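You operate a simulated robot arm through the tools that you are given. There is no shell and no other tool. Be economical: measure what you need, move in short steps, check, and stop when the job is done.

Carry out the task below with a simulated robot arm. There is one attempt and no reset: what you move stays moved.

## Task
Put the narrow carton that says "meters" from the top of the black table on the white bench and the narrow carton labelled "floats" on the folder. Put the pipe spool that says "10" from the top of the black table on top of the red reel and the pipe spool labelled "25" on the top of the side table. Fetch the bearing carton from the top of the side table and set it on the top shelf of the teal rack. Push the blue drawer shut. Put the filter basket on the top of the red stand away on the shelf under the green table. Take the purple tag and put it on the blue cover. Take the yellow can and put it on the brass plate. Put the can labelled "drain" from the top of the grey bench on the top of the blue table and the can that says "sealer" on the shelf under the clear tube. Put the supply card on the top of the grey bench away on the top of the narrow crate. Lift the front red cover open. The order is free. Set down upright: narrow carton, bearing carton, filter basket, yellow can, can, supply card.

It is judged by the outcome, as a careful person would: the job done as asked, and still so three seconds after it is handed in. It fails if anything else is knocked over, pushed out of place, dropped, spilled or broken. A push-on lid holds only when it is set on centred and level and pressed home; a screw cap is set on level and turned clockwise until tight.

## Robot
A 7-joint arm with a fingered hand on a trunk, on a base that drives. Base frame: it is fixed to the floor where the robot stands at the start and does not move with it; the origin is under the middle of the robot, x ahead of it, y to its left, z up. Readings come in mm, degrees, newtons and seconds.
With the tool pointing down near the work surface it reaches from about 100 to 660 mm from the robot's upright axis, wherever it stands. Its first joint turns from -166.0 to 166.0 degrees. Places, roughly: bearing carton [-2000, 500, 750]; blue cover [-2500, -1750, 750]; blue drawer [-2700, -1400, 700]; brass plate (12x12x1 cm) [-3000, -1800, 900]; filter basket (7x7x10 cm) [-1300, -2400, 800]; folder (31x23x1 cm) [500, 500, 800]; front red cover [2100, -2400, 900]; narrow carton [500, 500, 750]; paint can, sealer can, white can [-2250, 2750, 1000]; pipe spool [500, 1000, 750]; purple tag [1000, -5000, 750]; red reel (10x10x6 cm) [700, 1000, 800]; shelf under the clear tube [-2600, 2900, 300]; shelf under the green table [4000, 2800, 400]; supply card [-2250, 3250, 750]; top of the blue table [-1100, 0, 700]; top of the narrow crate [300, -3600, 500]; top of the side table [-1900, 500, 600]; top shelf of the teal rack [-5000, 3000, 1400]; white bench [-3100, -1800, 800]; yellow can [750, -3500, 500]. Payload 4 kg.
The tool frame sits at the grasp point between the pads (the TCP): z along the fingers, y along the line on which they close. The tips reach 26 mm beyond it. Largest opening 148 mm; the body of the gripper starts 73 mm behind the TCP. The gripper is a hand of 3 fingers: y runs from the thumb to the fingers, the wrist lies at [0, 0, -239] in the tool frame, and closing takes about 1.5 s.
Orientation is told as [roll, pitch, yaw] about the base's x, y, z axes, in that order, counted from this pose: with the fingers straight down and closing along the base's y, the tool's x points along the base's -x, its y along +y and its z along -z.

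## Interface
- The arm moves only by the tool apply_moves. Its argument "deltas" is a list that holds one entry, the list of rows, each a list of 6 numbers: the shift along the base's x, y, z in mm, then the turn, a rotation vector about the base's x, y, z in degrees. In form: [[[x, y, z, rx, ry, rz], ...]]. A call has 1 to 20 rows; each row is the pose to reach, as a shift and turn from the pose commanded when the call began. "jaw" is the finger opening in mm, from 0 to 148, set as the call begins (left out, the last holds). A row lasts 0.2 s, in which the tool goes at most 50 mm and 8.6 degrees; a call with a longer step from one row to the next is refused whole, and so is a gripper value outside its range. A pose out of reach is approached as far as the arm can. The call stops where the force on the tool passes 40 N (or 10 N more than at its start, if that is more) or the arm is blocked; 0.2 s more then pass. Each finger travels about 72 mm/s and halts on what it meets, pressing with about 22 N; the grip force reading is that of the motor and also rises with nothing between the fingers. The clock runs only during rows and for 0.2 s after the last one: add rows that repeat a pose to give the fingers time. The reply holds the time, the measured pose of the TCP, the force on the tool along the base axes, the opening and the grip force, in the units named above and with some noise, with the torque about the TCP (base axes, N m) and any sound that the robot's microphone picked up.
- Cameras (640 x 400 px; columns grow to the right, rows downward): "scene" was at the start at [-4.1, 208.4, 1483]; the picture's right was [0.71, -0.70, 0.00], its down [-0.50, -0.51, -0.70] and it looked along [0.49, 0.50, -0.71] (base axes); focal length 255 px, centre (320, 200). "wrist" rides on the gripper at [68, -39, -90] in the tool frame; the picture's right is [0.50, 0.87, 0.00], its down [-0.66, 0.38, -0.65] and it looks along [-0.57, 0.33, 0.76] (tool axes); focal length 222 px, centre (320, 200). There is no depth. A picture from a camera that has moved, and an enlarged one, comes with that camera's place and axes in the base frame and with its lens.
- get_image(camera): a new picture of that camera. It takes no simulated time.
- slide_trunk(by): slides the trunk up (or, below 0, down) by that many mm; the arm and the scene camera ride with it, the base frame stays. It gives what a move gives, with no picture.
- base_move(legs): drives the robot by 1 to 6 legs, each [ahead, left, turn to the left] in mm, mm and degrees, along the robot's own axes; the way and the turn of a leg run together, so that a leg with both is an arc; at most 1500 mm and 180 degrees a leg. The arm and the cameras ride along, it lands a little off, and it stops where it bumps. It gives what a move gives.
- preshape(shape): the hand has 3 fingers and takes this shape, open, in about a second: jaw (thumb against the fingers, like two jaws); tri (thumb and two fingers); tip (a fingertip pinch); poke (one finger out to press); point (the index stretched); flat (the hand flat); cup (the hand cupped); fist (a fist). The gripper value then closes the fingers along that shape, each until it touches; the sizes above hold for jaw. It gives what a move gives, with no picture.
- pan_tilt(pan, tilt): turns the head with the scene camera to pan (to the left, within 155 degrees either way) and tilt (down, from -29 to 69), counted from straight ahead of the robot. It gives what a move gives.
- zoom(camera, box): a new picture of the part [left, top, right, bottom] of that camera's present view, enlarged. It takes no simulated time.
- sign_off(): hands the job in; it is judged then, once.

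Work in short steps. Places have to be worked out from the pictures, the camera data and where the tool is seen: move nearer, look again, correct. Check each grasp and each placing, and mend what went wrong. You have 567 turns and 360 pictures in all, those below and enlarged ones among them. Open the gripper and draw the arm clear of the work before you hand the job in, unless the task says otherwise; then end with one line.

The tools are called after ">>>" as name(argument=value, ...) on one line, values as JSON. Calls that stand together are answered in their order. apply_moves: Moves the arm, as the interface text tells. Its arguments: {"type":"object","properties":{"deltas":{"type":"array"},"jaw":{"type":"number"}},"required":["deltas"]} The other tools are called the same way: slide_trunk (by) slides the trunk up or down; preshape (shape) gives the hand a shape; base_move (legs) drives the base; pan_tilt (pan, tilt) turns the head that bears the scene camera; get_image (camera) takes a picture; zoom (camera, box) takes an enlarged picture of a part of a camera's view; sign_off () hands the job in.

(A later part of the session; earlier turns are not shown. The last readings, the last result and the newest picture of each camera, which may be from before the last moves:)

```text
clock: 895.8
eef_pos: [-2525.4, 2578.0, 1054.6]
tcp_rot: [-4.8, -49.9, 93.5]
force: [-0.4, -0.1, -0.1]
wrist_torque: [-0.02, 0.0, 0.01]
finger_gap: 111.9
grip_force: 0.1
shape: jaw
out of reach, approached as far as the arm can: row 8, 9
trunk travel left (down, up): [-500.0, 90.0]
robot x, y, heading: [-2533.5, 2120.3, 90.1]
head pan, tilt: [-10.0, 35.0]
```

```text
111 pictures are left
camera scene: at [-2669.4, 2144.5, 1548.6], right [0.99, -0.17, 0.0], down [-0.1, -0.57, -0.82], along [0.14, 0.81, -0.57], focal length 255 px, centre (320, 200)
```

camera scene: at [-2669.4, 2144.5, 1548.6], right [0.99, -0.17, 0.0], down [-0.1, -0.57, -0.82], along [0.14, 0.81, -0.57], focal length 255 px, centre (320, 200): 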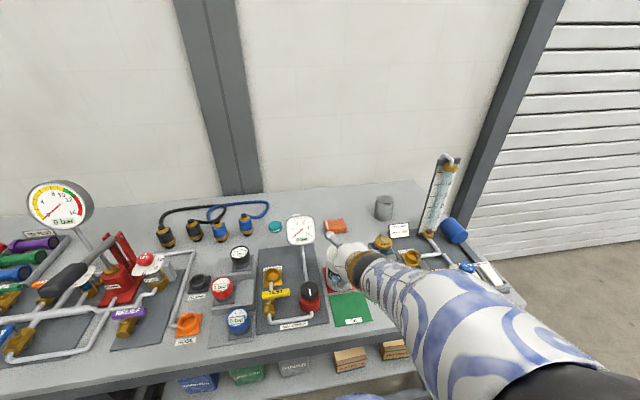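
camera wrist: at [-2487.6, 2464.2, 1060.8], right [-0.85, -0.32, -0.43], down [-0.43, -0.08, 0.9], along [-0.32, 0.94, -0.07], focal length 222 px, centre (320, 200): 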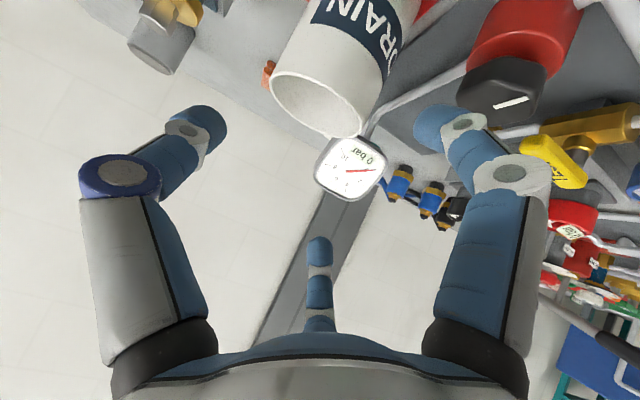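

The can is confirmed near (−2518, 2674). I correct the roll, drop to pre-grasp and advance.

>>> apply_moves(deltas=[[[2, -4, -20, 0, 1.5, 0], [4, -6, -40, 0, 3.1, 0], [4, -6, -52, 0, 3.1, 0], [4, 28, -81, 0, 3.1, 0], [4, 62, -110, 0, 3.1, 0], [4, 62, -110, 0, 3.1, 0]]], jaw=108)

>>> get_image(camera="wrist")

>>> zoom(camera="scene", box=[260, 190, 420, 330])

```text
clock: 897.2
eef_pos: [-2520.2, 2640.7, 945.7]
tcp_rot: [-0.1, -50.0, 89.8]
force: [-0.7, -1.0, 7.6]
wrist_torque: [0.45, 0.24, 0.09]
finger_gap: 110.8
grip_force: 0.0
shape: jaw
out of reach, approached as far as the arm can: row 1, 2, 3, 4
trunk travel left (down, up): [-500.0, 90.0]
robot x, y, heading: [-2532.1, 2117.5, 90.1]
head pan, tilt: [-10.0, 35.0]
```

```text
110 pictures are left
camera wrist: at [-2482.3, 2528.4, 949.3], right [-0.87, -0.32, -0.38], down [-0.38, -0.08, 0.92], along [-0.32, 0.95, -0.05], focal length 222 px, centre (320, 200)
```

wrist: 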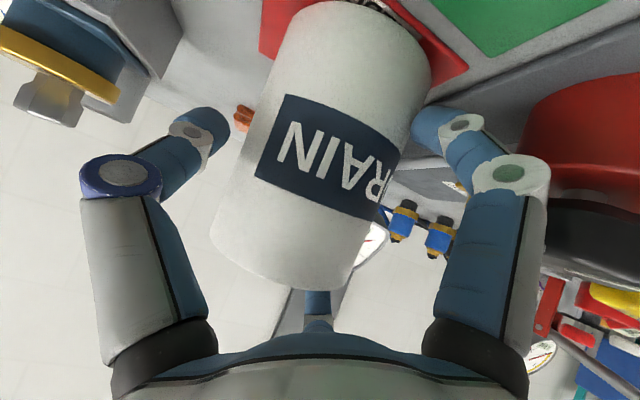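

```text
2.86 times, centred on (340, 260) of scene
camera zoom: at [-2669.4, 2144.0, 1548.7], right [0.99, -0.17, 0.0], down [-0.1, -0.56, -0.82], along [0.14, 0.81, -0.57], focal length 729 px, centre (263, 29)
```

zoom: 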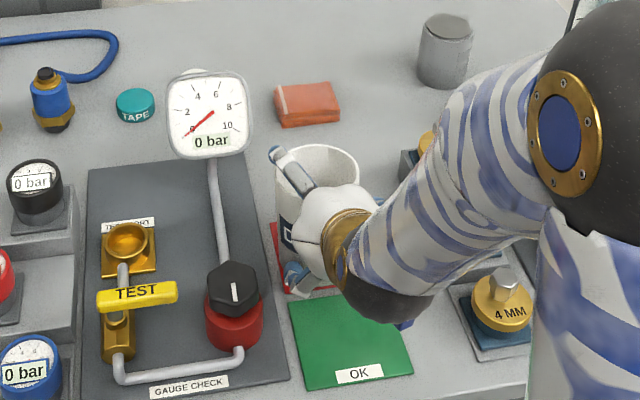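

The upper finger is resting on the can's rim. I retreat and use a straight-down grasp instead, with the three fingers turned to avoid the dial and knob (yaw 49).

>>> apply_moves(deltas=[[[0, -12, 20, 0, 0, 0], [0, -35, 55, 0, 0, 0], [0, -60, 95, 0, 0, 0], [0, -75, 120, -8, 0, 0], [0, -80, 135, -16, 0, 0], [0, -85, 145, -24, 0, 0], [0, -90, 150, -32, 0, 0], [0, -95, 155, -40, 0, 0], [0, -95, 155, -48, 0, 0], [0, -95, 155, -50, 0, 0]]], jaw=125)

>>> zoom(camera="scene", box=[260, 190, 420, 330])

```text
clock: 899.4
eef_pos: [-2521.4, 2545.9, 1098.2]
tcp_rot: [-0.2, 0.1, 89.8]
force: [-0.1, -0.2, 0.1]
wrist_torque: [-0.01, 0.01, 0.0]
finger_gap: 125.0
grip_force: 0.0
shape: jaw
out of reach, approached as far as the arm can: row 3
trunk travel left (down, up): [-500.0, 90.0]
robot x, y, heading: [-2534.5, 2117.6, 90.3]
head pan, tilt: [-10.0, 35.0]
```

```text
2.86 times, centred on (340, 260) of scene
camera zoom: at [-2669.4, 2144.7, 1548.6], right [0.99, -0.17, 0.0], down [-0.1, -0.57, -0.82], along [0.14, 0.81, -0.57], focal length 729 px, centre (263, 29)
```

zoom: 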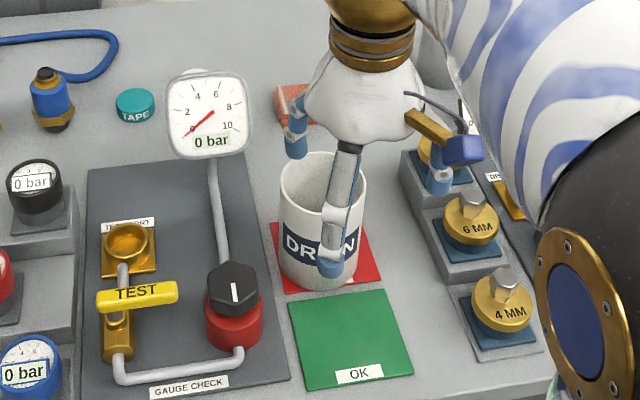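

Can still stands at about (−2516, 2669). Rotate to yaw 49 and go above it.

>>> apply_moves(deltas=[[[1, 24, 0, 0, 0, -8.2], [2, 48, 0, 0, 0, -16.4], [3, 72, 0, 0, 0, -24.6], [4, 96, 0, 0, 0, -32.8], [5, 123, 0, 0, 0, -40.8], [5, 123, 0, 0, 0, -40.8]]], jaw=132)

>>> get_image(camera="wrist")

```text
clock: 900.8
eef_pos: [-2516.1, 2670.5, 1098.1]
tcp_rot: [-0.2, 0.0, 48.9]
force: [0.0, -0.3, 0.0]
wrist_torque: [-0.01, 0.0, -0.01]
finger_gap: 131.6
grip_force: 0.0
shape: jaw
trunk travel left (down, up): [-500.0, 90.0]
robot x, y, heading: [-2532.7, 2120.2, 90.2]
head pan, tilt: [-10.0, 35.0]
```

```text
107 pictures are left
camera wrist: at [-2530.4, 2593.6, 1187.1], right [-0.98, 0.19, 0.0], down [0.14, 0.74, 0.65], along [0.13, 0.64, -0.76], focal length 222 px, centre (320, 200)
```

wrist: 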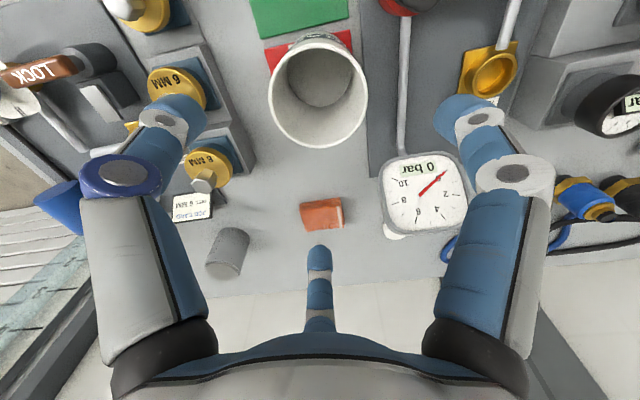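

Wrist view suggests y≈2653; I take 2659 and descend partway to re-check.

>>> apply_moves(deltas=[[[0, -11, -30, 0, 0, 0], [0, -11, -65, 0, 0, 0], [0, -11, -65, 0, 0, 0]]], jaw=132)

>>> get_image(camera="wrist")

>>> zoom(camera="scene", box=[260, 190, 420, 330])

```text
clock: 901.6
eef_pos: [-2516.5, 2659.3, 1034.1]
tcp_rot: [-0.2, -0.1, 49.1]
force: [-0.2, -0.4, -0.1]
wrist_torque: [0.0, -0.03, 0.03]
finger_gap: 131.7
grip_force: 0.1
shape: jaw
trunk travel left (down, up): [-500.0, 90.0]
robot x, y, heading: [-2529.1, 2116.8, 90.4]
head pan, tilt: [-10.0, 35.0]
```

```text
106 pictures are left
camera wrist: at [-2531.3, 2581.9, 1122.1], right [-0.98, 0.19, 0.0], down [0.14, 0.74, 0.65], along [0.13, 0.64, -0.76], focal length 222 px, centre (320, 200)
```

wrist: 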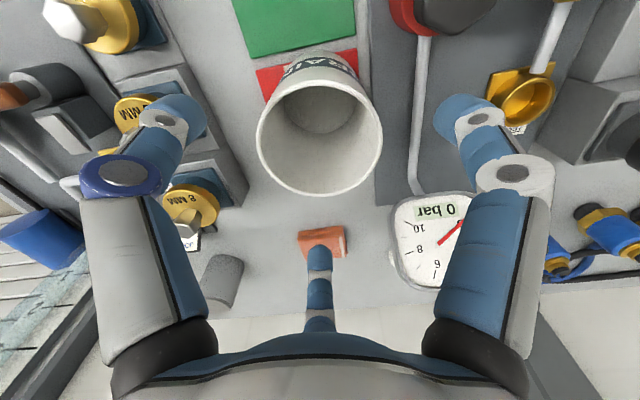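

```text
2.86 times, centred on (340, 260) of scene
camera zoom: at [-2669.3, 2144.8, 1548.6], right [0.99, -0.17, 0.0], down [-0.1, -0.57, -0.82], along [0.14, 0.81, -0.57], focal length 729 px, centre (263, 29)
```

zoom: 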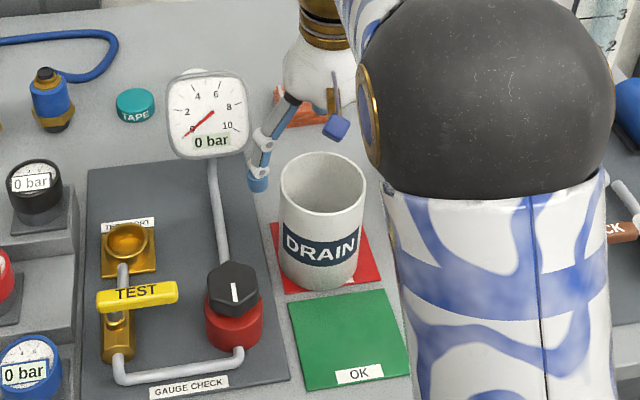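

Rim centre (−2515, 2654). With the jaw at 98 the fingers clear the knob; descend to 932 and close.

>>> apply_moves(deltas=[[[1, -4, 0, 0, 0, 0], [1, -4, 0, 0, 0, 0], [1, -4, -30, 0, 0, 0], [1, -4, -65, 0, 0, 0], [1, -4, -95, 0, 0, 0], [1, -4, -102, 0, 0, 0]]], jaw=99)

>>> apply_moves(deltas=[[[0, 0, 0, 0, 0, 0], [0, 0, 0, 0, 0, 0], [0, 0, 0, 0, 0, 0], [0, 0, 0, 0, 0, 0], [0, 0, 0, 0, 0, 0]]], jaw=40)

>>> get_image(camera="wrist")

```text
clock: 903.0
eef_pos: [-2513.5, 2654.5, 932.0]
tcp_rot: [0.0, 0.0, 49.0]
force: [0.3, 1.5, 0.4]
wrist_torque: [0.04, -0.04, -0.02]
finger_gap: 99.4
grip_force: 0.1
shape: jaw
trunk travel left (down, up): [-500.0, 90.0]
robot x, y, heading: [-2531.8, 2116.4, 90.0]
head pan, tilt: [-10.0, 35.0]
```

```text
clock: 904.2
eef_pos: [-2514.3, 2654.9, 931.0]
tcp_rot: [-0.3, -0.1, 49.1]
force: [-1.3, -0.3, 0.1]
wrist_torque: [0.0, -0.01, 0.02]
finger_gap: 80.6
grip_force: 22.0
shape: jaw
trunk travel left (down, up): [-500.0, 90.0]
robot x, y, heading: [-2531.8, 2117.3, 90.3]
head pan, tilt: [-10.0, 35.0]
```

```text
104 pictures are left
camera wrist: at [-2528.9, 2577.2, 1020.6], right [-0.98, 0.19, 0.0], down [0.14, 0.74, 0.65], along [0.13, 0.64, -0.76], focal length 222 px, centre (320, 200)
```

wrist: 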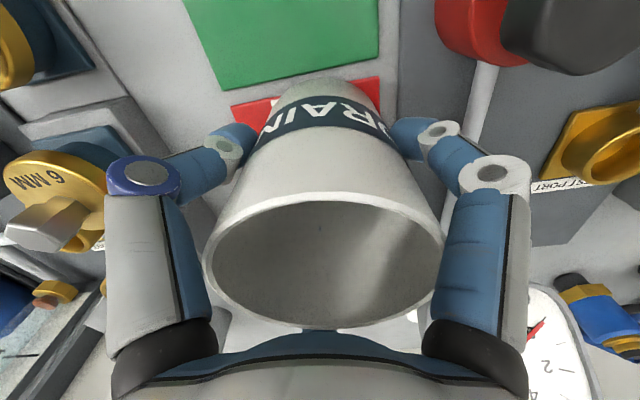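

Gripped. Lift clear.

>>> apply_moves(deltas=[[[0, 0, 15, 0, 0, 0], [0, 0, 50, 0, 0, 0], [0, 0, 95, 0, 0, 0], [0, 0, 140, 0, 0, 0], [0, -40, 160, 0, 0, 0], [0, -85, 160, 0, 0, 0], [0, -130, 160, 0, 0, 0]]], jaw=40)

>>> get_image(camera="wrist")

>>> get_image(camera="scene")

```text
clock: 905.8
eef_pos: [-2516.2, 2523.4, 1091.9]
tcp_rot: [-0.1, -0.1, 49.0]
force: [0.6, 0.3, -1.9]
wrist_torque: [-0.04, -0.02, 0.03]
finger_gap: 80.7
grip_force: 22.1
shape: jaw
trunk travel left (down, up): [-500.0, 90.0]
robot x, y, heading: [-2534.7, 2117.8, 90.3]
head pan, tilt: [-10.0, 35.0]
```

```text
103 pictures are left
camera wrist: at [-2530.4, 2446.3, 1180.6], right [-0.98, 0.19, 0.0], down [0.14, 0.74, 0.65], along [0.13, 0.64, -0.76], focal length 222 px, centre (320, 200)
```

wrist: 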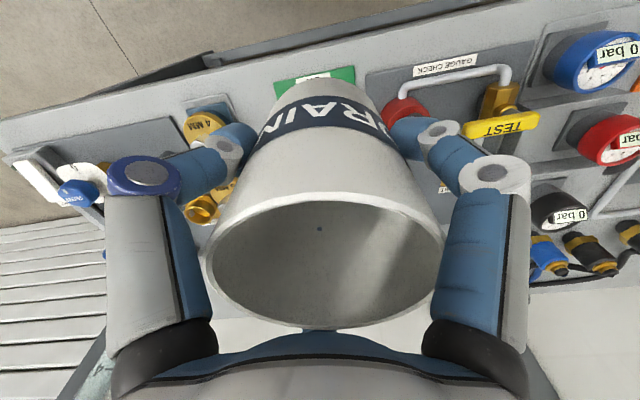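

```text
102 pictures are left
camera scene: at [-2669.3, 2144.2, 1548.6], right [0.99, -0.17, 0.0], down [-0.1, -0.56, -0.82], along [0.14, 0.81, -0.57], focal length 255 px, centre (320, 200)
```

scene: 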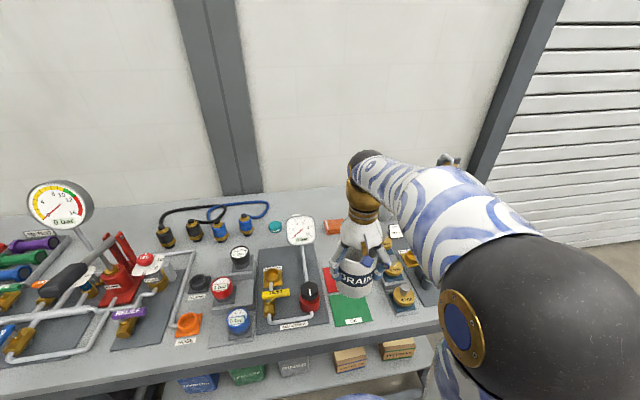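

Held. I drive east along y≈1900 and look at the blue table from the north-east.

>>> base_move(legs=[[-230, 0, 0], [0, 0, -90], [1400, 0, 0], [700, 0, 0], [0, -1000, 0], [0, 0, -125]])

>>> pan_tilt(pan=0, tilt=35)

>>> get_image(camera="scene")

```text
clock: 931.6
eef_pos: [-617.5, 598.4, 1092.3]
tcp_rot: [-0.2, 0.0, -165.2]
force: [0.1, -0.9, -2.5]
wrist_torque: [-0.01, -0.02, 0.03]
finger_gap: 79.6
grip_force: 22.3
shape: jaw
trunk travel left (down, up): [-500.0, 90.0]
robot x, y, heading: [-373.2, 924.1, -123.9]
head pan, tilt: [-10.0, 35.0]
```

```text
clock: 932.3
eef_pos: [-618.1, 598.0, 1091.1]
tcp_rot: [-0.2, -0.1, -165.2]
force: [0.4, -0.1, -2.0]
wrist_torque: [0.02, -0.02, -0.03]
finger_gap: 79.8
grip_force: 21.9
shape: jaw
trunk travel left (down, up): [-500.0, 90.0]
robot x, y, heading: [-375.6, 924.4, -124.1]
head pan, tilt: [0.0, 35.0]
```

```text
101 pictures are left
camera scene: at [-266.8, 815.2, 1548.6], right [-0.83, 0.56, 0.0], down [0.32, 0.48, -0.82], along [-0.46, -0.68, -0.57], focal length 255 px, centre (320, 200)
```

scene: 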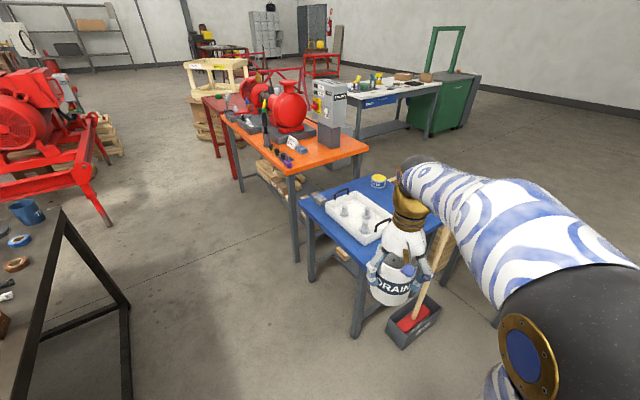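

I've mapped the table: tray, tin and lump leave a free spot near (−1090, −185). I turn west and slide to the table's east side.

>>> base_move(legs=[[0, 0, -56], [0, 1030, 0]])

>>> pan_tilt(pan=0, tilt=45)

>>> get_image(camera="scene")

```text
clock: 940.2
eef_pos: [-784.7, -96.9, 1092.0]
tcp_rot: [-0.2, 0.0, 138.4]
force: [0.2, -0.5, -2.1]
wrist_torque: [0.02, -0.02, 0.01]
finger_gap: 80.0
grip_force: 22.2
shape: jaw
trunk travel left (down, up): [-500.0, 90.0]
robot x, y, heading: [-379.1, -117.2, 179.9]
head pan, tilt: [0.0, 35.0]
```

```text
clock: 940.9
eef_pos: [-784.4, -95.0, 1091.5]
tcp_rot: [-0.2, 0.0, 138.5]
force: [-0.1, -0.2, -2.1]
wrist_torque: [-0.04, -0.02, -0.03]
finger_gap: 79.4
grip_force: 22.1
shape: jaw
trunk travel left (down, up): [-500.0, 90.0]
robot x, y, heading: [-376.4, -118.8, 179.9]
head pan, tilt: [0.0, 45.0]
```

```text
100 pictures are left
camera scene: at [-402.0, -267.9, 1533.8], right [0.01, 1.0, 0.0], down [0.71, 0.0, -0.71], along [-0.71, 0.0, -0.71], focal length 255 px, centre (320, 200)
```

scene: 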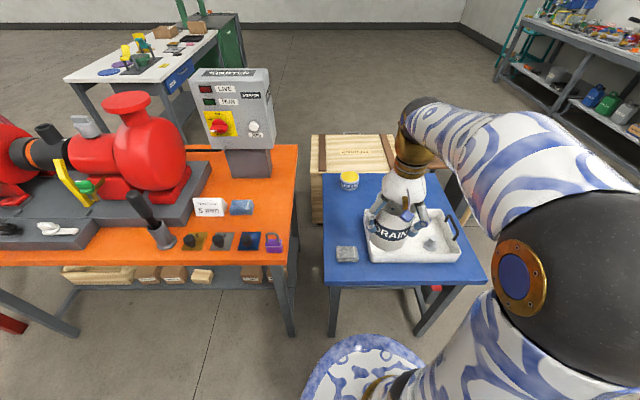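

The strip at (−1130, −160) is free. I move in 230 mm, lower the trunk 200 mm, and bring the can over it.

>>> base_move(legs=[[230, 0, 0]])

>>> apply_moves(deltas=[[[-30, -16, 0, 0, 0, 0], [-60, -32, 0, 0, 0, 0], [-90, -48, 0, 0, 0, 0], [-114, -64, 0, 0, 0, 0], [-114, -64, 0, 0, 0, 0]]], jaw=40)

>>> slide_trunk(by=-230)

>>> get_image(camera="scene")

>>> get_image(camera="wrist")

```text
clock: 942.8
eef_pos: [-1014.2, -94.1, 1091.3]
tcp_rot: [-0.3, 0.0, 138.5]
force: [-0.2, -0.3, -2.8]
wrist_torque: [0.05, 0.0, 0.02]
finger_gap: 79.8
grip_force: 22.6
shape: jaw
trunk travel left (down, up): [-500.0, 90.0]
robot x, y, heading: [-607.0, -118.0, 179.8]
head pan, tilt: [0.0, 45.0]
stopped in leg 1: the robot was blocked; the commanded pose is now the measured one
```

```text
clock: 944.0
eef_pos: [-1129.1, -158.6, 1094.7]
tcp_rot: [-0.3, -0.1, 138.5]
force: [0.3, -0.5, -2.6]
wrist_torque: [-0.02, 0.02, -0.01]
finger_gap: 79.2
grip_force: 21.5
shape: jaw
trunk travel left (down, up): [-500.0, 90.0]
robot x, y, heading: [-604.0, -116.6, 179.7]
head pan, tilt: [0.0, 45.0]
```

```text
clock: 946.4
eef_pos: [-1127.9, -158.4, 864.6]
tcp_rot: [-0.1, 0.0, 138.5]
force: [0.3, 0.4, -2.3]
wrist_torque: [0.01, 0.02, -0.01]
finger_gap: 79.4
grip_force: 21.8
shape: jaw
trunk travel left (down, up): [-270.0, 320.0]
robot x, y, heading: [-606.2, -113.0, 179.7]
head pan, tilt: [0.0, 45.0]
```

```text
99 pictures are left
camera scene: at [-631.5, -266.3, 1303.8], right [0.0, 1.0, 0.0], down [0.71, 0.0, -0.71], along [-0.71, 0.0, -0.71], focal length 255 px, centre (320, 200)
```

scene: 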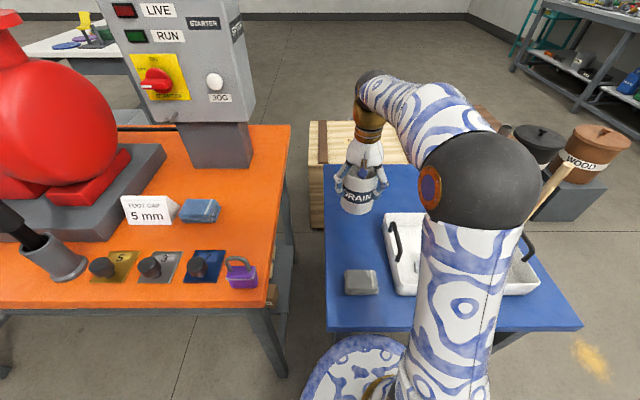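

```text
98 pictures are left
camera wrist: at [-1052.0, -174.7, 952.8], right [-0.2, -0.98, 0.0], down [-0.74, 0.15, 0.65], along [-0.64, 0.13, -0.76], focal length 222 px, centre (320, 200)
```

wrist: 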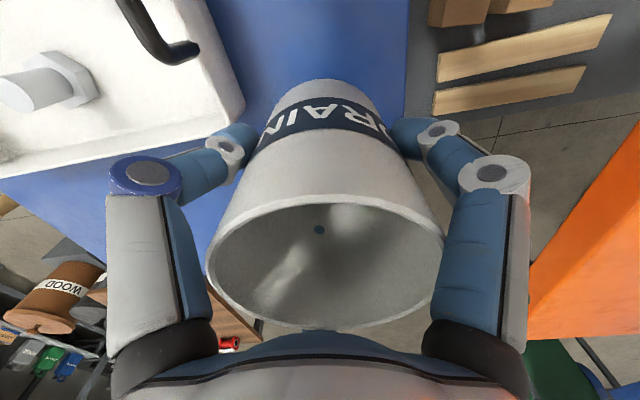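

Strip spans y −250…−87; shift 8 mm south and lower to contact.

>>> apply_moves(deltas=[[[0, -8, -25, 0, 0, 0], [0, -8, -50, 0, 0, 0], [0, -8, -62, 0, 0, 0], [0, -8, -70, 0, 0, 0], [0, -8, -74, 0, 0, 0], [0, -8, -78, 0, 0, 0]]], jaw=40)

```text
clock: 947.8
eef_pos: [-1128.3, -167.1, 786.4]
tcp_rot: [-0.3, -0.1, 138.5]
force: [-0.6, -0.1, -2.7]
wrist_torque: [0.0, 0.01, 0.01]
finger_gap: 79.8
grip_force: 21.9
shape: jaw
trunk travel left (down, up): [-270.0, 320.0]
robot x, y, heading: [-609.1, -114.3, 179.5]
head pan, tilt: [0.0, 45.0]
```

>>> apply_moves(deltas=[[[0, 0, -4, 0, 0, 0], [0, 0, -8, 0, 0, 0], [0, 0, -12, 0, 0, 0], [0, 0, -16, 0, 0, 0]]], jaw=40)

```text
clock: 948.9
eef_pos: [-1130.3, -166.7, 775.5]
tcp_rot: [0.2, -0.5, 138.5]
force: [4.7, -0.4, 24.5]
wrist_torque: [-0.05, -0.3, -0.08]
finger_gap: 79.5
grip_force: 22.8
shape: jaw
trunk travel left (down, up): [-270.0, 320.0]
robot x, y, heading: [-603.7, -114.8, 179.7]
head pan, tilt: [0.0, 45.0]
stopped in row 4: the force on the tool passed its limit at 42 N (the readings are from after the stop); the commanded pose is now the measured one
```

Contact. Ease, open, lift.

>>> apply_moves(deltas=[[[0, 0, 2.5, 0, 0, 0], [0, 0, 2.5, 0, 0, 0], [0, 0, 2.5, 0, 0, 0], [0, 0, 2.5, 0, 0, 0], [0, 0, 2.5, 0, 0, 0]]], jaw=108)

>>> apply_moves(deltas=[[[0, 0, 30, 0, 0, 0], [0, 0, 75, 0, 0, 0], [0, 0, 120, 0, 0, 0], [0, 0, 165, 0, 0, 0], [0, 0, 210, 0, 0, 0]]], jaw=108)

>>> get_image(camera="scene")

```text
clock: 950.1
eef_pos: [-1131.9, -167.4, 776.6]
tcp_rot: [0.1, -0.3, 138.5]
force: [0.1, 0.0, 0.9]
wrist_torque: [0.02, 0.04, 0.01]
finger_gap: 107.7
grip_force: 0.0
shape: jaw
trunk travel left (down, up): [-270.0, 320.0]
robot x, y, heading: [-608.7, -110.9, 179.5]
head pan, tilt: [0.0, 45.0]
```

```text
clock: 951.3
eef_pos: [-1128.4, -165.7, 985.5]
tcp_rot: [0.1, -0.3, 138.5]
force: [-0.2, -0.2, 0.0]
wrist_torque: [-0.02, 0.02, 0.0]
finger_gap: 107.7
grip_force: 0.0
shape: jaw
trunk travel left (down, up): [-270.0, 320.0]
robot x, y, heading: [-604.8, -113.9, 179.7]
head pan, tilt: [0.0, 45.0]
```

```text
97 pictures are left
camera scene: at [-631.5, -266.3, 1303.7], right [0.0, 1.0, 0.0], down [0.71, 0.0, -0.71], along [-0.71, 0.0, -0.71], focal length 255 px, centre (320, 200)
```

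scene: 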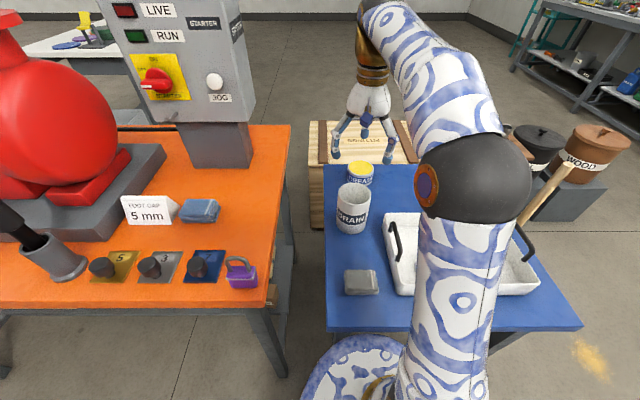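

DRAIN can stands on the blue table. Now the purple tag: drive south to the teal table.

>>> base_move(legs=[[-290, 0, 0], [0, 0, 90], [1450, 0, 0], [1450, 0, 0], [1300, 0, 0]])

>>> pan_tilt(pan=50, tilt=25)

>>> get_image(camera="scene")

```text
clock: 976.9
eef_pos: [-555.4, -4864.7, 983.7]
tcp_rot: [0.0, -0.3, -135.5]
force: [-0.2, -0.5, 0.4]
wrist_torque: [0.01, -0.01, 0.02]
finger_gap: 107.8
grip_force: 0.1
shape: jaw
trunk travel left (down, up): [-270.0, 320.0]
robot x, y, heading: [-568.8, -4342.8, -94.5]
head pan, tilt: [0.0, 45.0]
```

```text
clock: 978.0
eef_pos: [-554.6, -4865.2, 983.8]
tcp_rot: [0.0, -0.3, -135.5]
force: [-0.4, -0.2, 0.5]
wrist_torque: [0.0, -0.01, -0.03]
finger_gap: 108.0
grip_force: 0.0
shape: jaw
trunk travel left (down, up): [-270.0, 320.0]
robot x, y, heading: [-568.8, -4339.2, -94.4]
head pan, tilt: [50.0, 25.0]
```

```text
96 pictures are left
camera scene: at [-348.4, -4358.2, 1334.3], right [-0.7, -0.71, 0.0], down [-0.3, 0.3, -0.91], along [0.65, -0.63, -0.42], focal length 255 px, centre (320, 200)
```

scene: 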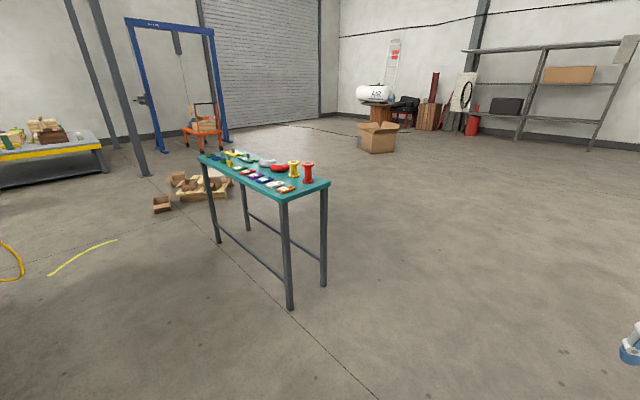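

>>> zoom(camera="scene", box=[190, 140, 340, 215])

```text
4.27 times, centred on (265, 178) of scene
camera zoom: at [-348.4, -4358.2, 1334.3], right [-0.7, -0.71, 0.0], down [-0.3, 0.3, -0.91], along [0.65, -0.63, -0.42], focal length 1088 px, centre (555, 296)
```

zoom: 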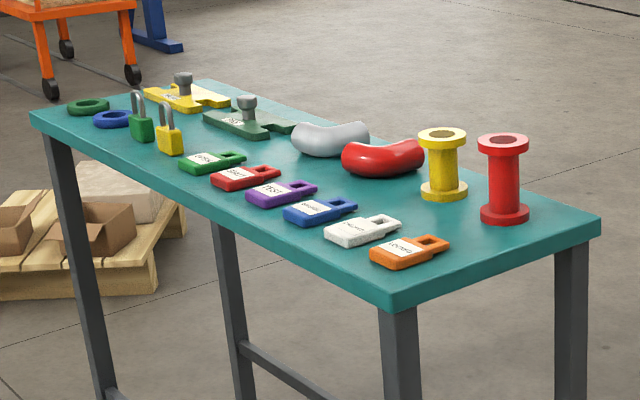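

The purple tag lies in the row between the red and blue ones, near (1135, −5196). I drive to the table's north side.

>>> base_move(legs=[[0, 0, 4.4], [0, 1490, 0], [0, 240, 0], [320, 0, 0]])

>>> get_image(camera="wrist")

>>> pan_tilt(pan=0, tilt=50)

>>> get_image(camera="scene")

```text
clock: 989.0
eef_pos: [1266.7, -5119.7, 984.0]
tcp_rot: [0.1, -0.3, -127.5]
force: [0.2, -0.2, 0.1]
wrist_torque: [0.0, 0.0, -0.02]
finger_gap: 107.8
grip_force: 0.1
shape: jaw
trunk travel left (down, up): [-270.0, 320.0]
robot x, y, heading: [1182.8, -4605.1, -86.1]
head pan, tilt: [50.0, 25.0]
```

```text
94 pictures are left
camera wrist: at [1277.6, -5042.4, 1072.4], right [0.99, -0.13, 0.0], down [-0.1, -0.75, 0.66], along [-0.09, -0.65, -0.75], focal length 222 px, centre (320, 200)
```

wrist: 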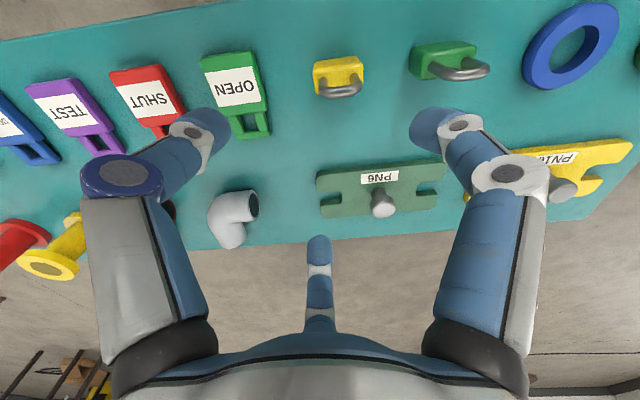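

```text
clock: 990.2
eef_pos: [1267.9, -5119.7, 983.7]
tcp_rot: [0.2, -0.3, -127.5]
force: [0.0, -0.3, 0.6]
wrist_torque: [0.01, -0.03, 0.0]
finger_gap: 108.0
grip_force: 0.1
shape: jaw
trunk travel left (down, up): [-270.0, 320.0]
robot x, y, heading: [1183.8, -4600.1, -86.2]
head pan, tilt: [0.0, 50.0]
```

```text
93 pictures are left
camera scene: at [1331.5, -4611.0, 1296.9], right [-1.0, -0.06, 0.0], down [-0.05, 0.76, -0.64], along [0.04, -0.64, -0.77], focal length 255 px, centre (320, 200)
```

scene: 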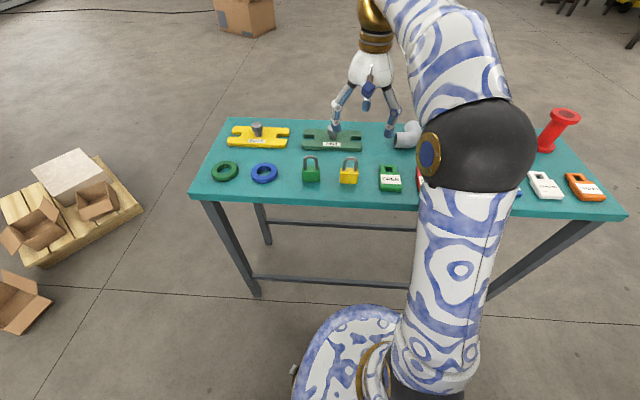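

The table is at z≈800, so the TEST (purple) tag is near (960, −5093). I move above it with yaw −90.

>>> apply_moves(deltas=[[[-40, 4, 0, 0, 0, 5], [-82, 8, 0, 0, 0, 10], [-124, 12, 0, 0, 0, 15], [-166, 16, 0, 0, 0, 20], [-208, 20, 0, 0, 0, 25], [-250, 24, 0, 0, 0, 30], [-285, 26, -10, 0, 0, 34], [-308, 26, -20, 0, 0, 37.5], [-308, 26, -20, 0, 0, 37.5]]], jaw=90)

>>> get_image(camera="wrist")

```text
clock: 992.2
eef_pos: [958.1, -5095.4, 962.8]
tcp_rot: [0.1, -0.3, -89.9]
force: [-0.6, 0.4, -0.2]
wrist_torque: [-0.02, -0.03, 0.0]
finger_gap: 90.3
grip_force: 0.1
shape: jaw
trunk travel left (down, up): [-270.0, 320.0]
robot x, y, heading: [1183.4, -4604.8, -85.9]
head pan, tilt: [0.0, 50.0]
```

```text
92 pictures are left
camera wrist: at [919.3, -5027.6, 1051.3], right [0.87, 0.5, 0.0], down [0.38, -0.65, 0.66], along [0.33, -0.57, -0.75], focal length 222 px, centre (320, 200)
```

wrist: 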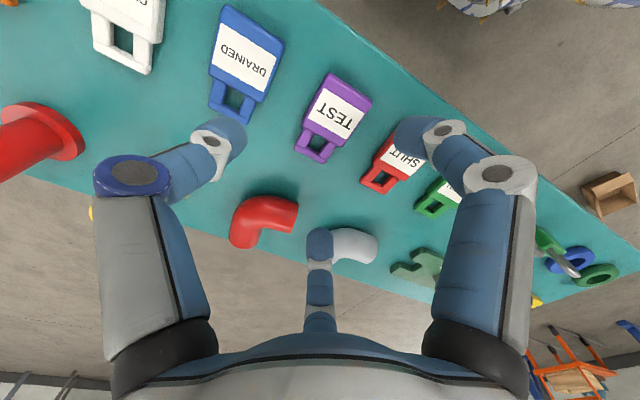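

>>> zoom(camera="wrist", box=[250, 50, 430, 190])

```text
2.86 times, centred on (340, 120) of wrist
camera zoom: at [919.3, -5027.6, 1051.3], right [0.87, 0.5, 0.0], down [0.38, -0.65, 0.66], along [0.33, -0.57, -0.75], focal length 635 px, centre (263, 429)
```

zoom: 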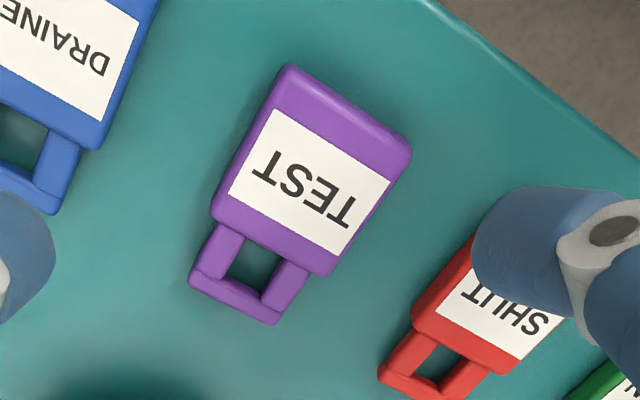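

Purple tag body: x 950–1001, y −5119…−5065, top z≈810. I descend over it with a small opening.

>>> apply_moves(deltas=[[[13, 1, -10, 0, 0.3, 0], [26, 2, -35, 0, 0.3, 0], [26, 2, -75, 0, 0.3, 0], [26, 2, -110, 0, 0.3, 0], [26, 2, -125, 0, 0.3, 0], [26, 2, -132, 0, 0.3, 0]]], jaw=82)

>>> get_image(camera="wrist")

```text
clock: 993.6
eef_pos: [985.2, -5090.8, 831.2]
tcp_rot: [-0.2, -0.3, -90.0]
force: [0.2, -0.3, -0.2]
wrist_torque: [0.02, 0.02, 0.0]
finger_gap: 82.2
grip_force: 0.0
shape: jaw
trunk travel left (down, up): [-270.0, 320.0]
robot x, y, heading: [1178.8, -4602.2, -86.2]
head pan, tilt: [0.0, 50.0]
```

```text
90 pictures are left
camera wrist: at [946.0, -5023.2, 919.5], right [0.87, 0.5, -0.01], down [0.38, -0.65, 0.66], along [0.32, -0.57, -0.75], focal length 222 px, centre (320, 200)
```

wrist: 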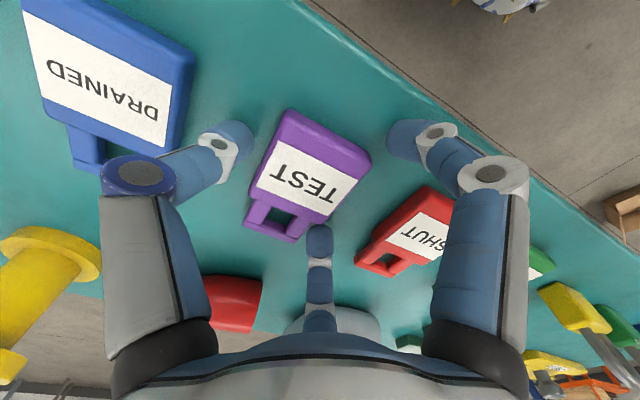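

Lower a few mm more until near the table, then close.

>>> apply_moves(deltas=[[[0, -2, -3, 0, 0, 0], [0, -2, -6, 0, 0, 0], [0, -2, -7, 0, 0, 0]]], jaw=82)

>>> apply_moves(deltas=[[[0, 0, 0, 0, 0, 0], [0, 0, 0, 0, 0, 0], [0, 0, 0, 0, 0, 0], [0, 0, 0, 0, 0, 0], [0, 0, 0, 0, 0, 0], [0, 0, 0, 0, 0, 0]]], jaw=15)

>>> get_image(camera="wrist")

```text
clock: 994.4
eef_pos: [984.3, -5092.8, 826.5]
tcp_rot: [-0.4, -0.3, -89.9]
force: [0.4, 0.7, 18.2]
wrist_torque: [0.33, -0.47, 0.03]
finger_gap: 82.3
grip_force: 0.0
shape: jaw
trunk travel left (down, up): [-270.0, 320.0]
robot x, y, heading: [1176.0, -4602.7, -86.3]
head pan, tilt: [0.0, 50.0]
```

```text
clock: 995.8
eef_pos: [984.5, -5091.4, 825.8]
tcp_rot: [-0.2, -0.4, -90.0]
force: [1.6, -2.2, 20.8]
wrist_torque: [-0.17, -0.06, 0.08]
finger_gap: 60.9
grip_force: 22.0
shape: jaw
trunk travel left (down, up): [-270.0, 320.0]
robot x, y, heading: [1184.4, -4601.3, -86.3]
head pan, tilt: [0.0, 50.0]
```

```text
89 pictures are left
camera wrist: at [946.6, -5025.4, 913.9], right [0.87, 0.5, -0.01], down [0.38, -0.65, 0.66], along [0.32, -0.57, -0.75], focal length 222 px, centre (320, 200)
```

wrist: 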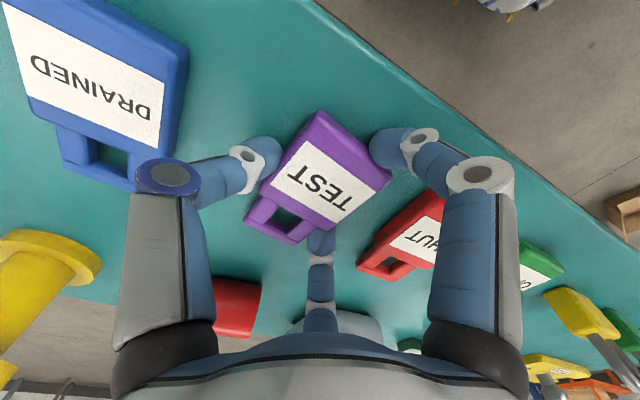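

Gripped (tag turned a little). Lift gently and check.

>>> apply_moves(deltas=[[[0, 0, 3, 0, 0, 0], [0, 0, 8, 0, 0, 0], [0, 0, 18, 0, 0, 0], [0, 0, 35, 0, 0, 0], [0, 0, 35, 0, 0, 0]]], jaw=15)

>>> get_image(camera="wrist")

```text
clock: 997.0
eef_pos: [984.2, -5093.9, 860.7]
tcp_rot: [-0.2, -0.3, -90.0]
force: [0.1, -0.4, -0.7]
wrist_torque: [0.01, 0.0, -0.02]
finger_gap: 60.1
grip_force: 21.9
shape: jaw
trunk travel left (down, up): [-270.0, 320.0]
robot x, y, heading: [1177.5, -4599.9, -86.4]
head pan, tilt: [0.0, 50.0]
```

```text
88 pictures are left
camera wrist: at [946.8, -5025.9, 949.1], right [0.87, 0.5, -0.01], down [0.38, -0.65, 0.66], along [0.32, -0.57, -0.76], focal length 222 px, centre (320, 200)
```

wrist: 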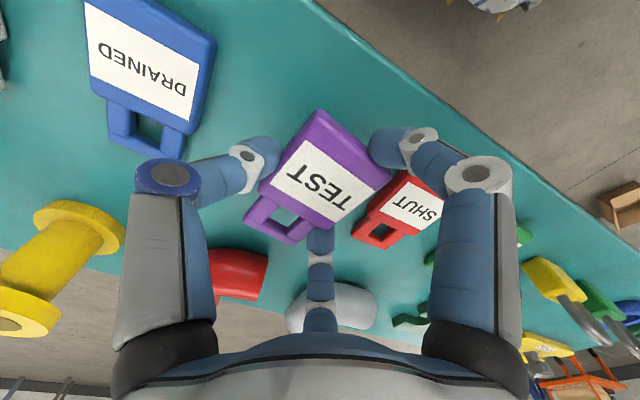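

The tag is held. I raise it and drive the known route to the white bench's south side.

>>> apply_moves(deltas=[[[0, 0, 40, 0, 0, 0], [0, 0, 85, 0, 0, 0], [0, 20, 130, 0, 0, 0], [0, 40, 150, 0, 0, 0]]], jaw=15)

>>> base_move(legs=[[-150, 0, 0], [0, 0, -93.7], [1450, 0, 0], [1380, 500, 0], [1450, 0, 0], [480, 0, 0]])

>>> get_image(camera="wrist")

```text
clock: 998.0
eef_pos: [983.2, -5051.6, 1011.3]
tcp_rot: [-0.2, 0.0, -90.0]
force: [0.2, -1.0, -0.9]
wrist_torque: [0.0, 0.01, 0.01]
finger_gap: 60.4
grip_force: 21.8
shape: jaw
trunk travel left (down, up): [-270.0, 320.0]
robot x, y, heading: [1182.0, -4602.0, -86.2]
head pan, tilt: [0.0, 50.0]
```

```text
clock: 1026.2
eef_pos: [-4003.1, -4610.1, 1010.1]
tcp_rot: [-0.3, -0.2, 174.2]
force: [0.0, 0.1, -0.7]
wrist_torque: [-0.03, 0.0, 0.01]
finger_gap: 60.4
grip_force: 21.3
shape: jaw
trunk travel left (down, up): [-270.0, 320.0]
robot x, y, heading: [-3577.2, -4850.3, 177.8]
head pan, tilt: [0.0, 50.0]
```

```text
87 pictures are left
camera wrist: at [-3930.8, -4579.3, 1098.7], right [0.41, -0.91, -0.01], down [-0.69, -0.31, 0.66], along [-0.6, -0.27, -0.75], focal length 222 px, centre (320, 200)
```

wrist: 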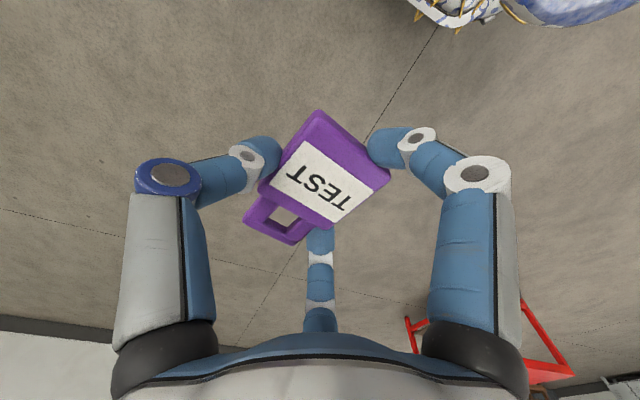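

>>> base_move(legs=[[0, 0, -87.8], [1050, 0, 0], [1000, 0, 0], [0, -1050, 0]])

>>> pan_tilt(pan=5, tilt=35)

>>> get_image(camera="scene")

```text
clock: 1045.3
eef_pos: [-2332.4, -2308.0, 1011.4]
tcp_rot: [-0.2, -0.3, 87.7]
force: [-0.8, -0.6, -0.3]
wrist_torque: [-0.03, -0.01, -0.03]
finger_gap: 60.5
grip_force: 21.4
shape: jaw
trunk travel left (down, up): [-270.0, 320.0]
robot x, y, heading: [-2544.4, -2748.6, 91.5]
head pan, tilt: [0.0, 50.0]
```

```text
clock: 1046.1
eef_pos: [-2331.0, -2309.1, 1010.4]
tcp_rot: [-0.2, -0.3, 87.7]
force: [0.8, 0.5, -0.4]
wrist_torque: [0.0, -0.03, 0.02]
finger_gap: 60.2
grip_force: 22.1
shape: jaw
trunk travel left (down, up): [-270.0, 320.0]
robot x, y, heading: [-2544.2, -2745.8, 91.4]
head pan, tilt: [5.0, 35.0]
```

```text
86 pictures are left
camera scene: at [-2706.8, -2725.4, 1318.5], right [0.99, 0.11, 0.0], down [0.06, -0.57, -0.82], along [-0.09, 0.81, -0.57], focal length 255 px, centre (320, 200)
```

scene: 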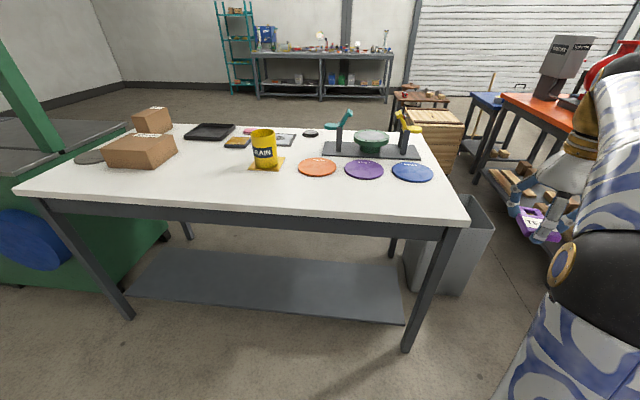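

The blue cover is at (−2460, −1856). I move in and bring the tag over it.

>>> base_move(legs=[[345, -40, -1.4]])

>>> apply_moves(deltas=[[[-40, 25, 0, 0, 0, 0], [-82, 50, 0, 0, 0, 0], [-122, 75, 0, 0, 0, 0], [-155, 95, 0, 0, 0, 0], [-155, 95, 0, 0, 0, 0]]], jaw=15)

>>> get_image(camera="scene")

>>> get_image(camera="wrist")

```text
clock: 1048.4
eef_pos: [-2286.0, -1959.1, 1010.8]
tcp_rot: [-0.2, -0.4, 86.4]
force: [0.2, 0.3, -0.4]
wrist_torque: [0.01, 0.0, 0.01]
finger_gap: 60.1
grip_force: 22.2
shape: jaw
trunk travel left (down, up): [-270.0, 320.0]
robot x, y, heading: [-2508.9, -2394.8, 90.1]
head pan, tilt: [5.0, 35.0]
```

```text
clock: 1049.6
eef_pos: [-2439.7, -1863.7, 1011.2]
tcp_rot: [-0.2, -0.3, 86.4]
force: [0.7, 0.5, -1.4]
wrist_torque: [-0.04, -0.02, -0.03]
finger_gap: 60.0
grip_force: 21.9
shape: jaw
trunk travel left (down, up): [-270.0, 320.0]
robot x, y, heading: [-2510.4, -2392.9, 90.3]
head pan, tilt: [5.0, 35.0]
```

```text
85 pictures are left
camera scene: at [-2670.0, -2367.2, 1318.5], right [1.0, 0.09, 0.0], down [0.05, -0.57, -0.82], along [-0.07, 0.82, -0.57], focal length 255 px, centre (320, 200)
```

scene: 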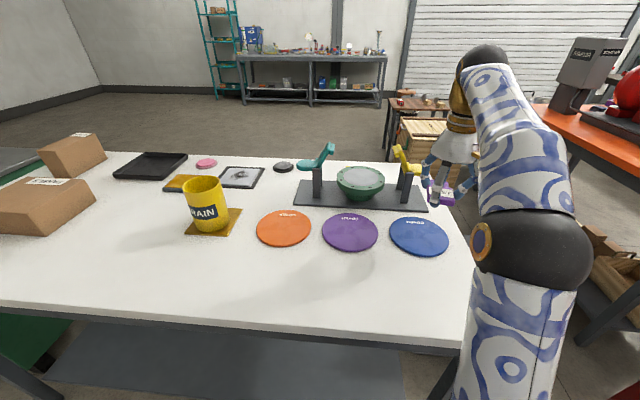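

```text
84 pictures are left
camera wrist: at [-2404.9, -1933.7, 1099.5], right [-0.9, -0.45, -0.01], down [-0.34, 0.67, 0.66], along [-0.29, 0.59, -0.76], focal length 222 px, centre (320, 200)
```

wrist: 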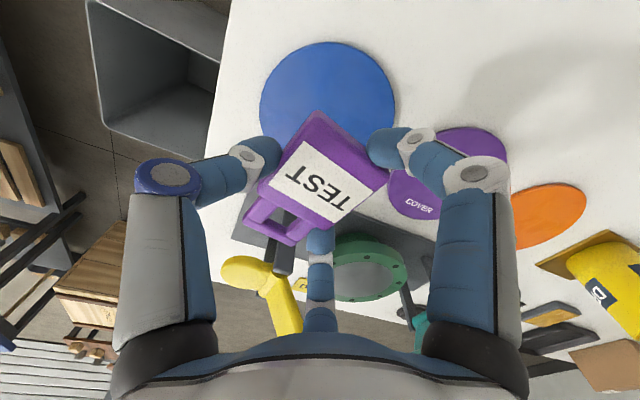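

The disc centre by wrist view is about (−2443, −1876); I shift (−8, −6) and lower to just above, then re-check.

>>> apply_moves(deltas=[[[-8, -6, -25, 0, 0, 0], [-8, -6, -60, 0, 0, 0], [-8, -6, -85, 0, 0, 0], [-8, -6, -100, 0, 0, 0]]], jaw=15)

>>> get_image(camera="wrist")

>>> zoom(camera="scene", box=[360, 170, 480, 270])

```text
clock: 1050.6
eef_pos: [-2448.4, -1869.2, 909.7]
tcp_rot: [-0.3, -0.3, 86.4]
force: [-0.8, 0.7, -0.7]
wrist_torque: [-0.04, 0.01, -0.01]
finger_gap: 60.0
grip_force: 22.8
shape: jaw
trunk travel left (down, up): [-270.0, 320.0]
robot x, y, heading: [-2509.9, -2395.4, 89.8]
head pan, tilt: [5.0, 35.0]
```

```text
83 pictures are left
camera wrist: at [-2412.9, -1940.0, 999.0], right [-0.9, -0.44, -0.01], down [-0.34, 0.67, 0.66], along [-0.29, 0.59, -0.75], focal length 222 px, centre (320, 200)
```

wrist: 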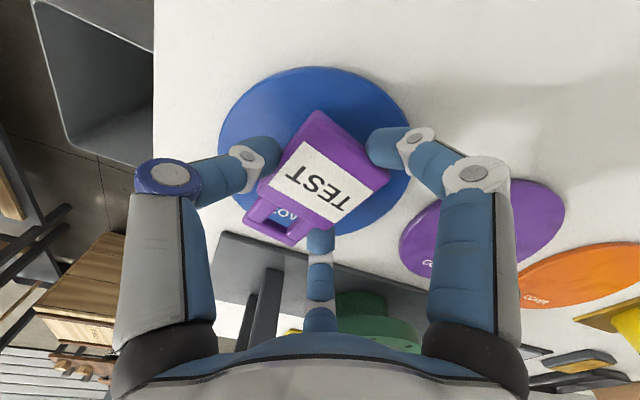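

```text
4.00 times, centred on (420, 220) of scene
camera zoom: at [-2669.9, -2367.4, 1318.6], right [1.0, 0.09, 0.0], down [0.05, -0.57, -0.82], along [-0.07, 0.82, -0.57], focal length 1020 px, centre (-80, 120)
```

zoom: 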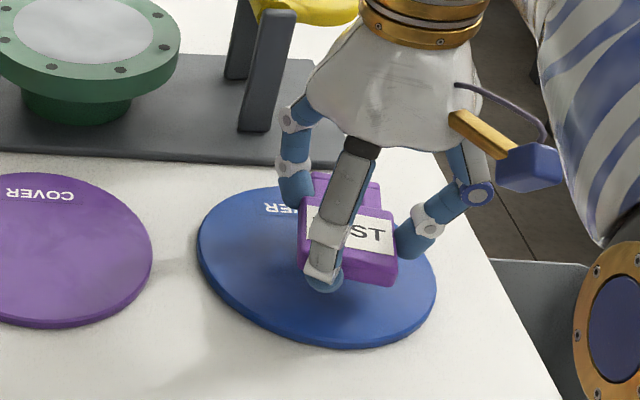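

Well over the cover's centre. Lower to contact.

>>> apply_moves(deltas=[[[0, 0, -6, 0, 0, 0], [0, 0, -11, 0, 0, 0], [0, 0, -15, 0, 0, 0], [0, 0, -18, 0, 0, 0]]], jaw=15)

```text
clock: 1051.6
eef_pos: [-2449.9, -1870.3, 892.8]
tcp_rot: [-0.3, -0.3, 86.4]
force: [-0.8, 0.6, -0.1]
wrist_torque: [0.0, 0.0, -0.01]
finger_gap: 60.0
grip_force: 22.4
shape: jaw
trunk travel left (down, up): [-270.0, 320.0]
robot x, y, heading: [-2510.5, -2391.6, 90.1]
head pan, tilt: [5.0, 35.0]
```

>>> apply_moves(deltas=[[[0, 0, -3, 0, 0, 0], [0, 0, -5, 0, 0, 0], [0, 0, -7, 0, 0, 0]]], jaw=15)

```text
clock: 1052.4
eef_pos: [-2448.1, -1869.7, 885.8]
tcp_rot: [-0.2, -0.3, 86.3]
force: [-0.3, -0.4, -0.2]
wrist_torque: [-0.03, 0.0, 0.0]
finger_gap: 59.8
grip_force: 21.6
shape: jaw
trunk travel left (down, up): [-270.0, 320.0]
robot x, y, heading: [-2512.0, -2394.1, 89.9]
head pan, tilt: [5.0, 35.0]
```

>>> apply_moves(deltas=[[[0, 0, -2, 0, 0, 0], [0, 0, -4, 0, 0, 0], [0, 0, -6, 0, 0, 0], [0, 0, -8, 0, 0, 0]]], jaw=15)

>>> get_image(camera="wrist")

```text
clock: 1053.3
eef_pos: [-2447.3, -1870.9, 883.1]
tcp_rot: [-0.4, -0.9, 86.5]
force: [-1.0, -3.4, 18.9]
wrist_torque: [-0.34, 0.22, 0.0]
finger_gap: 60.4
grip_force: 22.1
shape: jaw
trunk travel left (down, up): [-270.0, 320.0]
robot x, y, heading: [-2508.0, -2395.1, 90.2]
head pan, tilt: [5.0, 35.0]
stopped in row 4: the force on the tool passed its limit at 43 N (the readings are from after the stop); the commanded pose is now the measured one
```

```text
81 pictures are left
camera wrist: at [-2413.9, -1941.8, 971.3], right [-0.9, -0.45, -0.01], down [-0.34, 0.67, 0.66], along [-0.29, 0.6, -0.75], focal length 222 px, centre (320, 200)
```

wrist: 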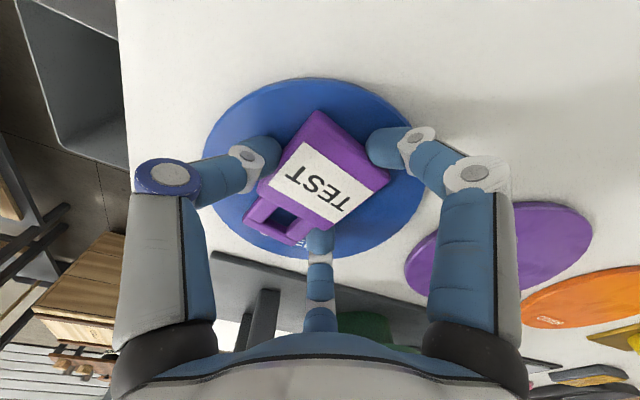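

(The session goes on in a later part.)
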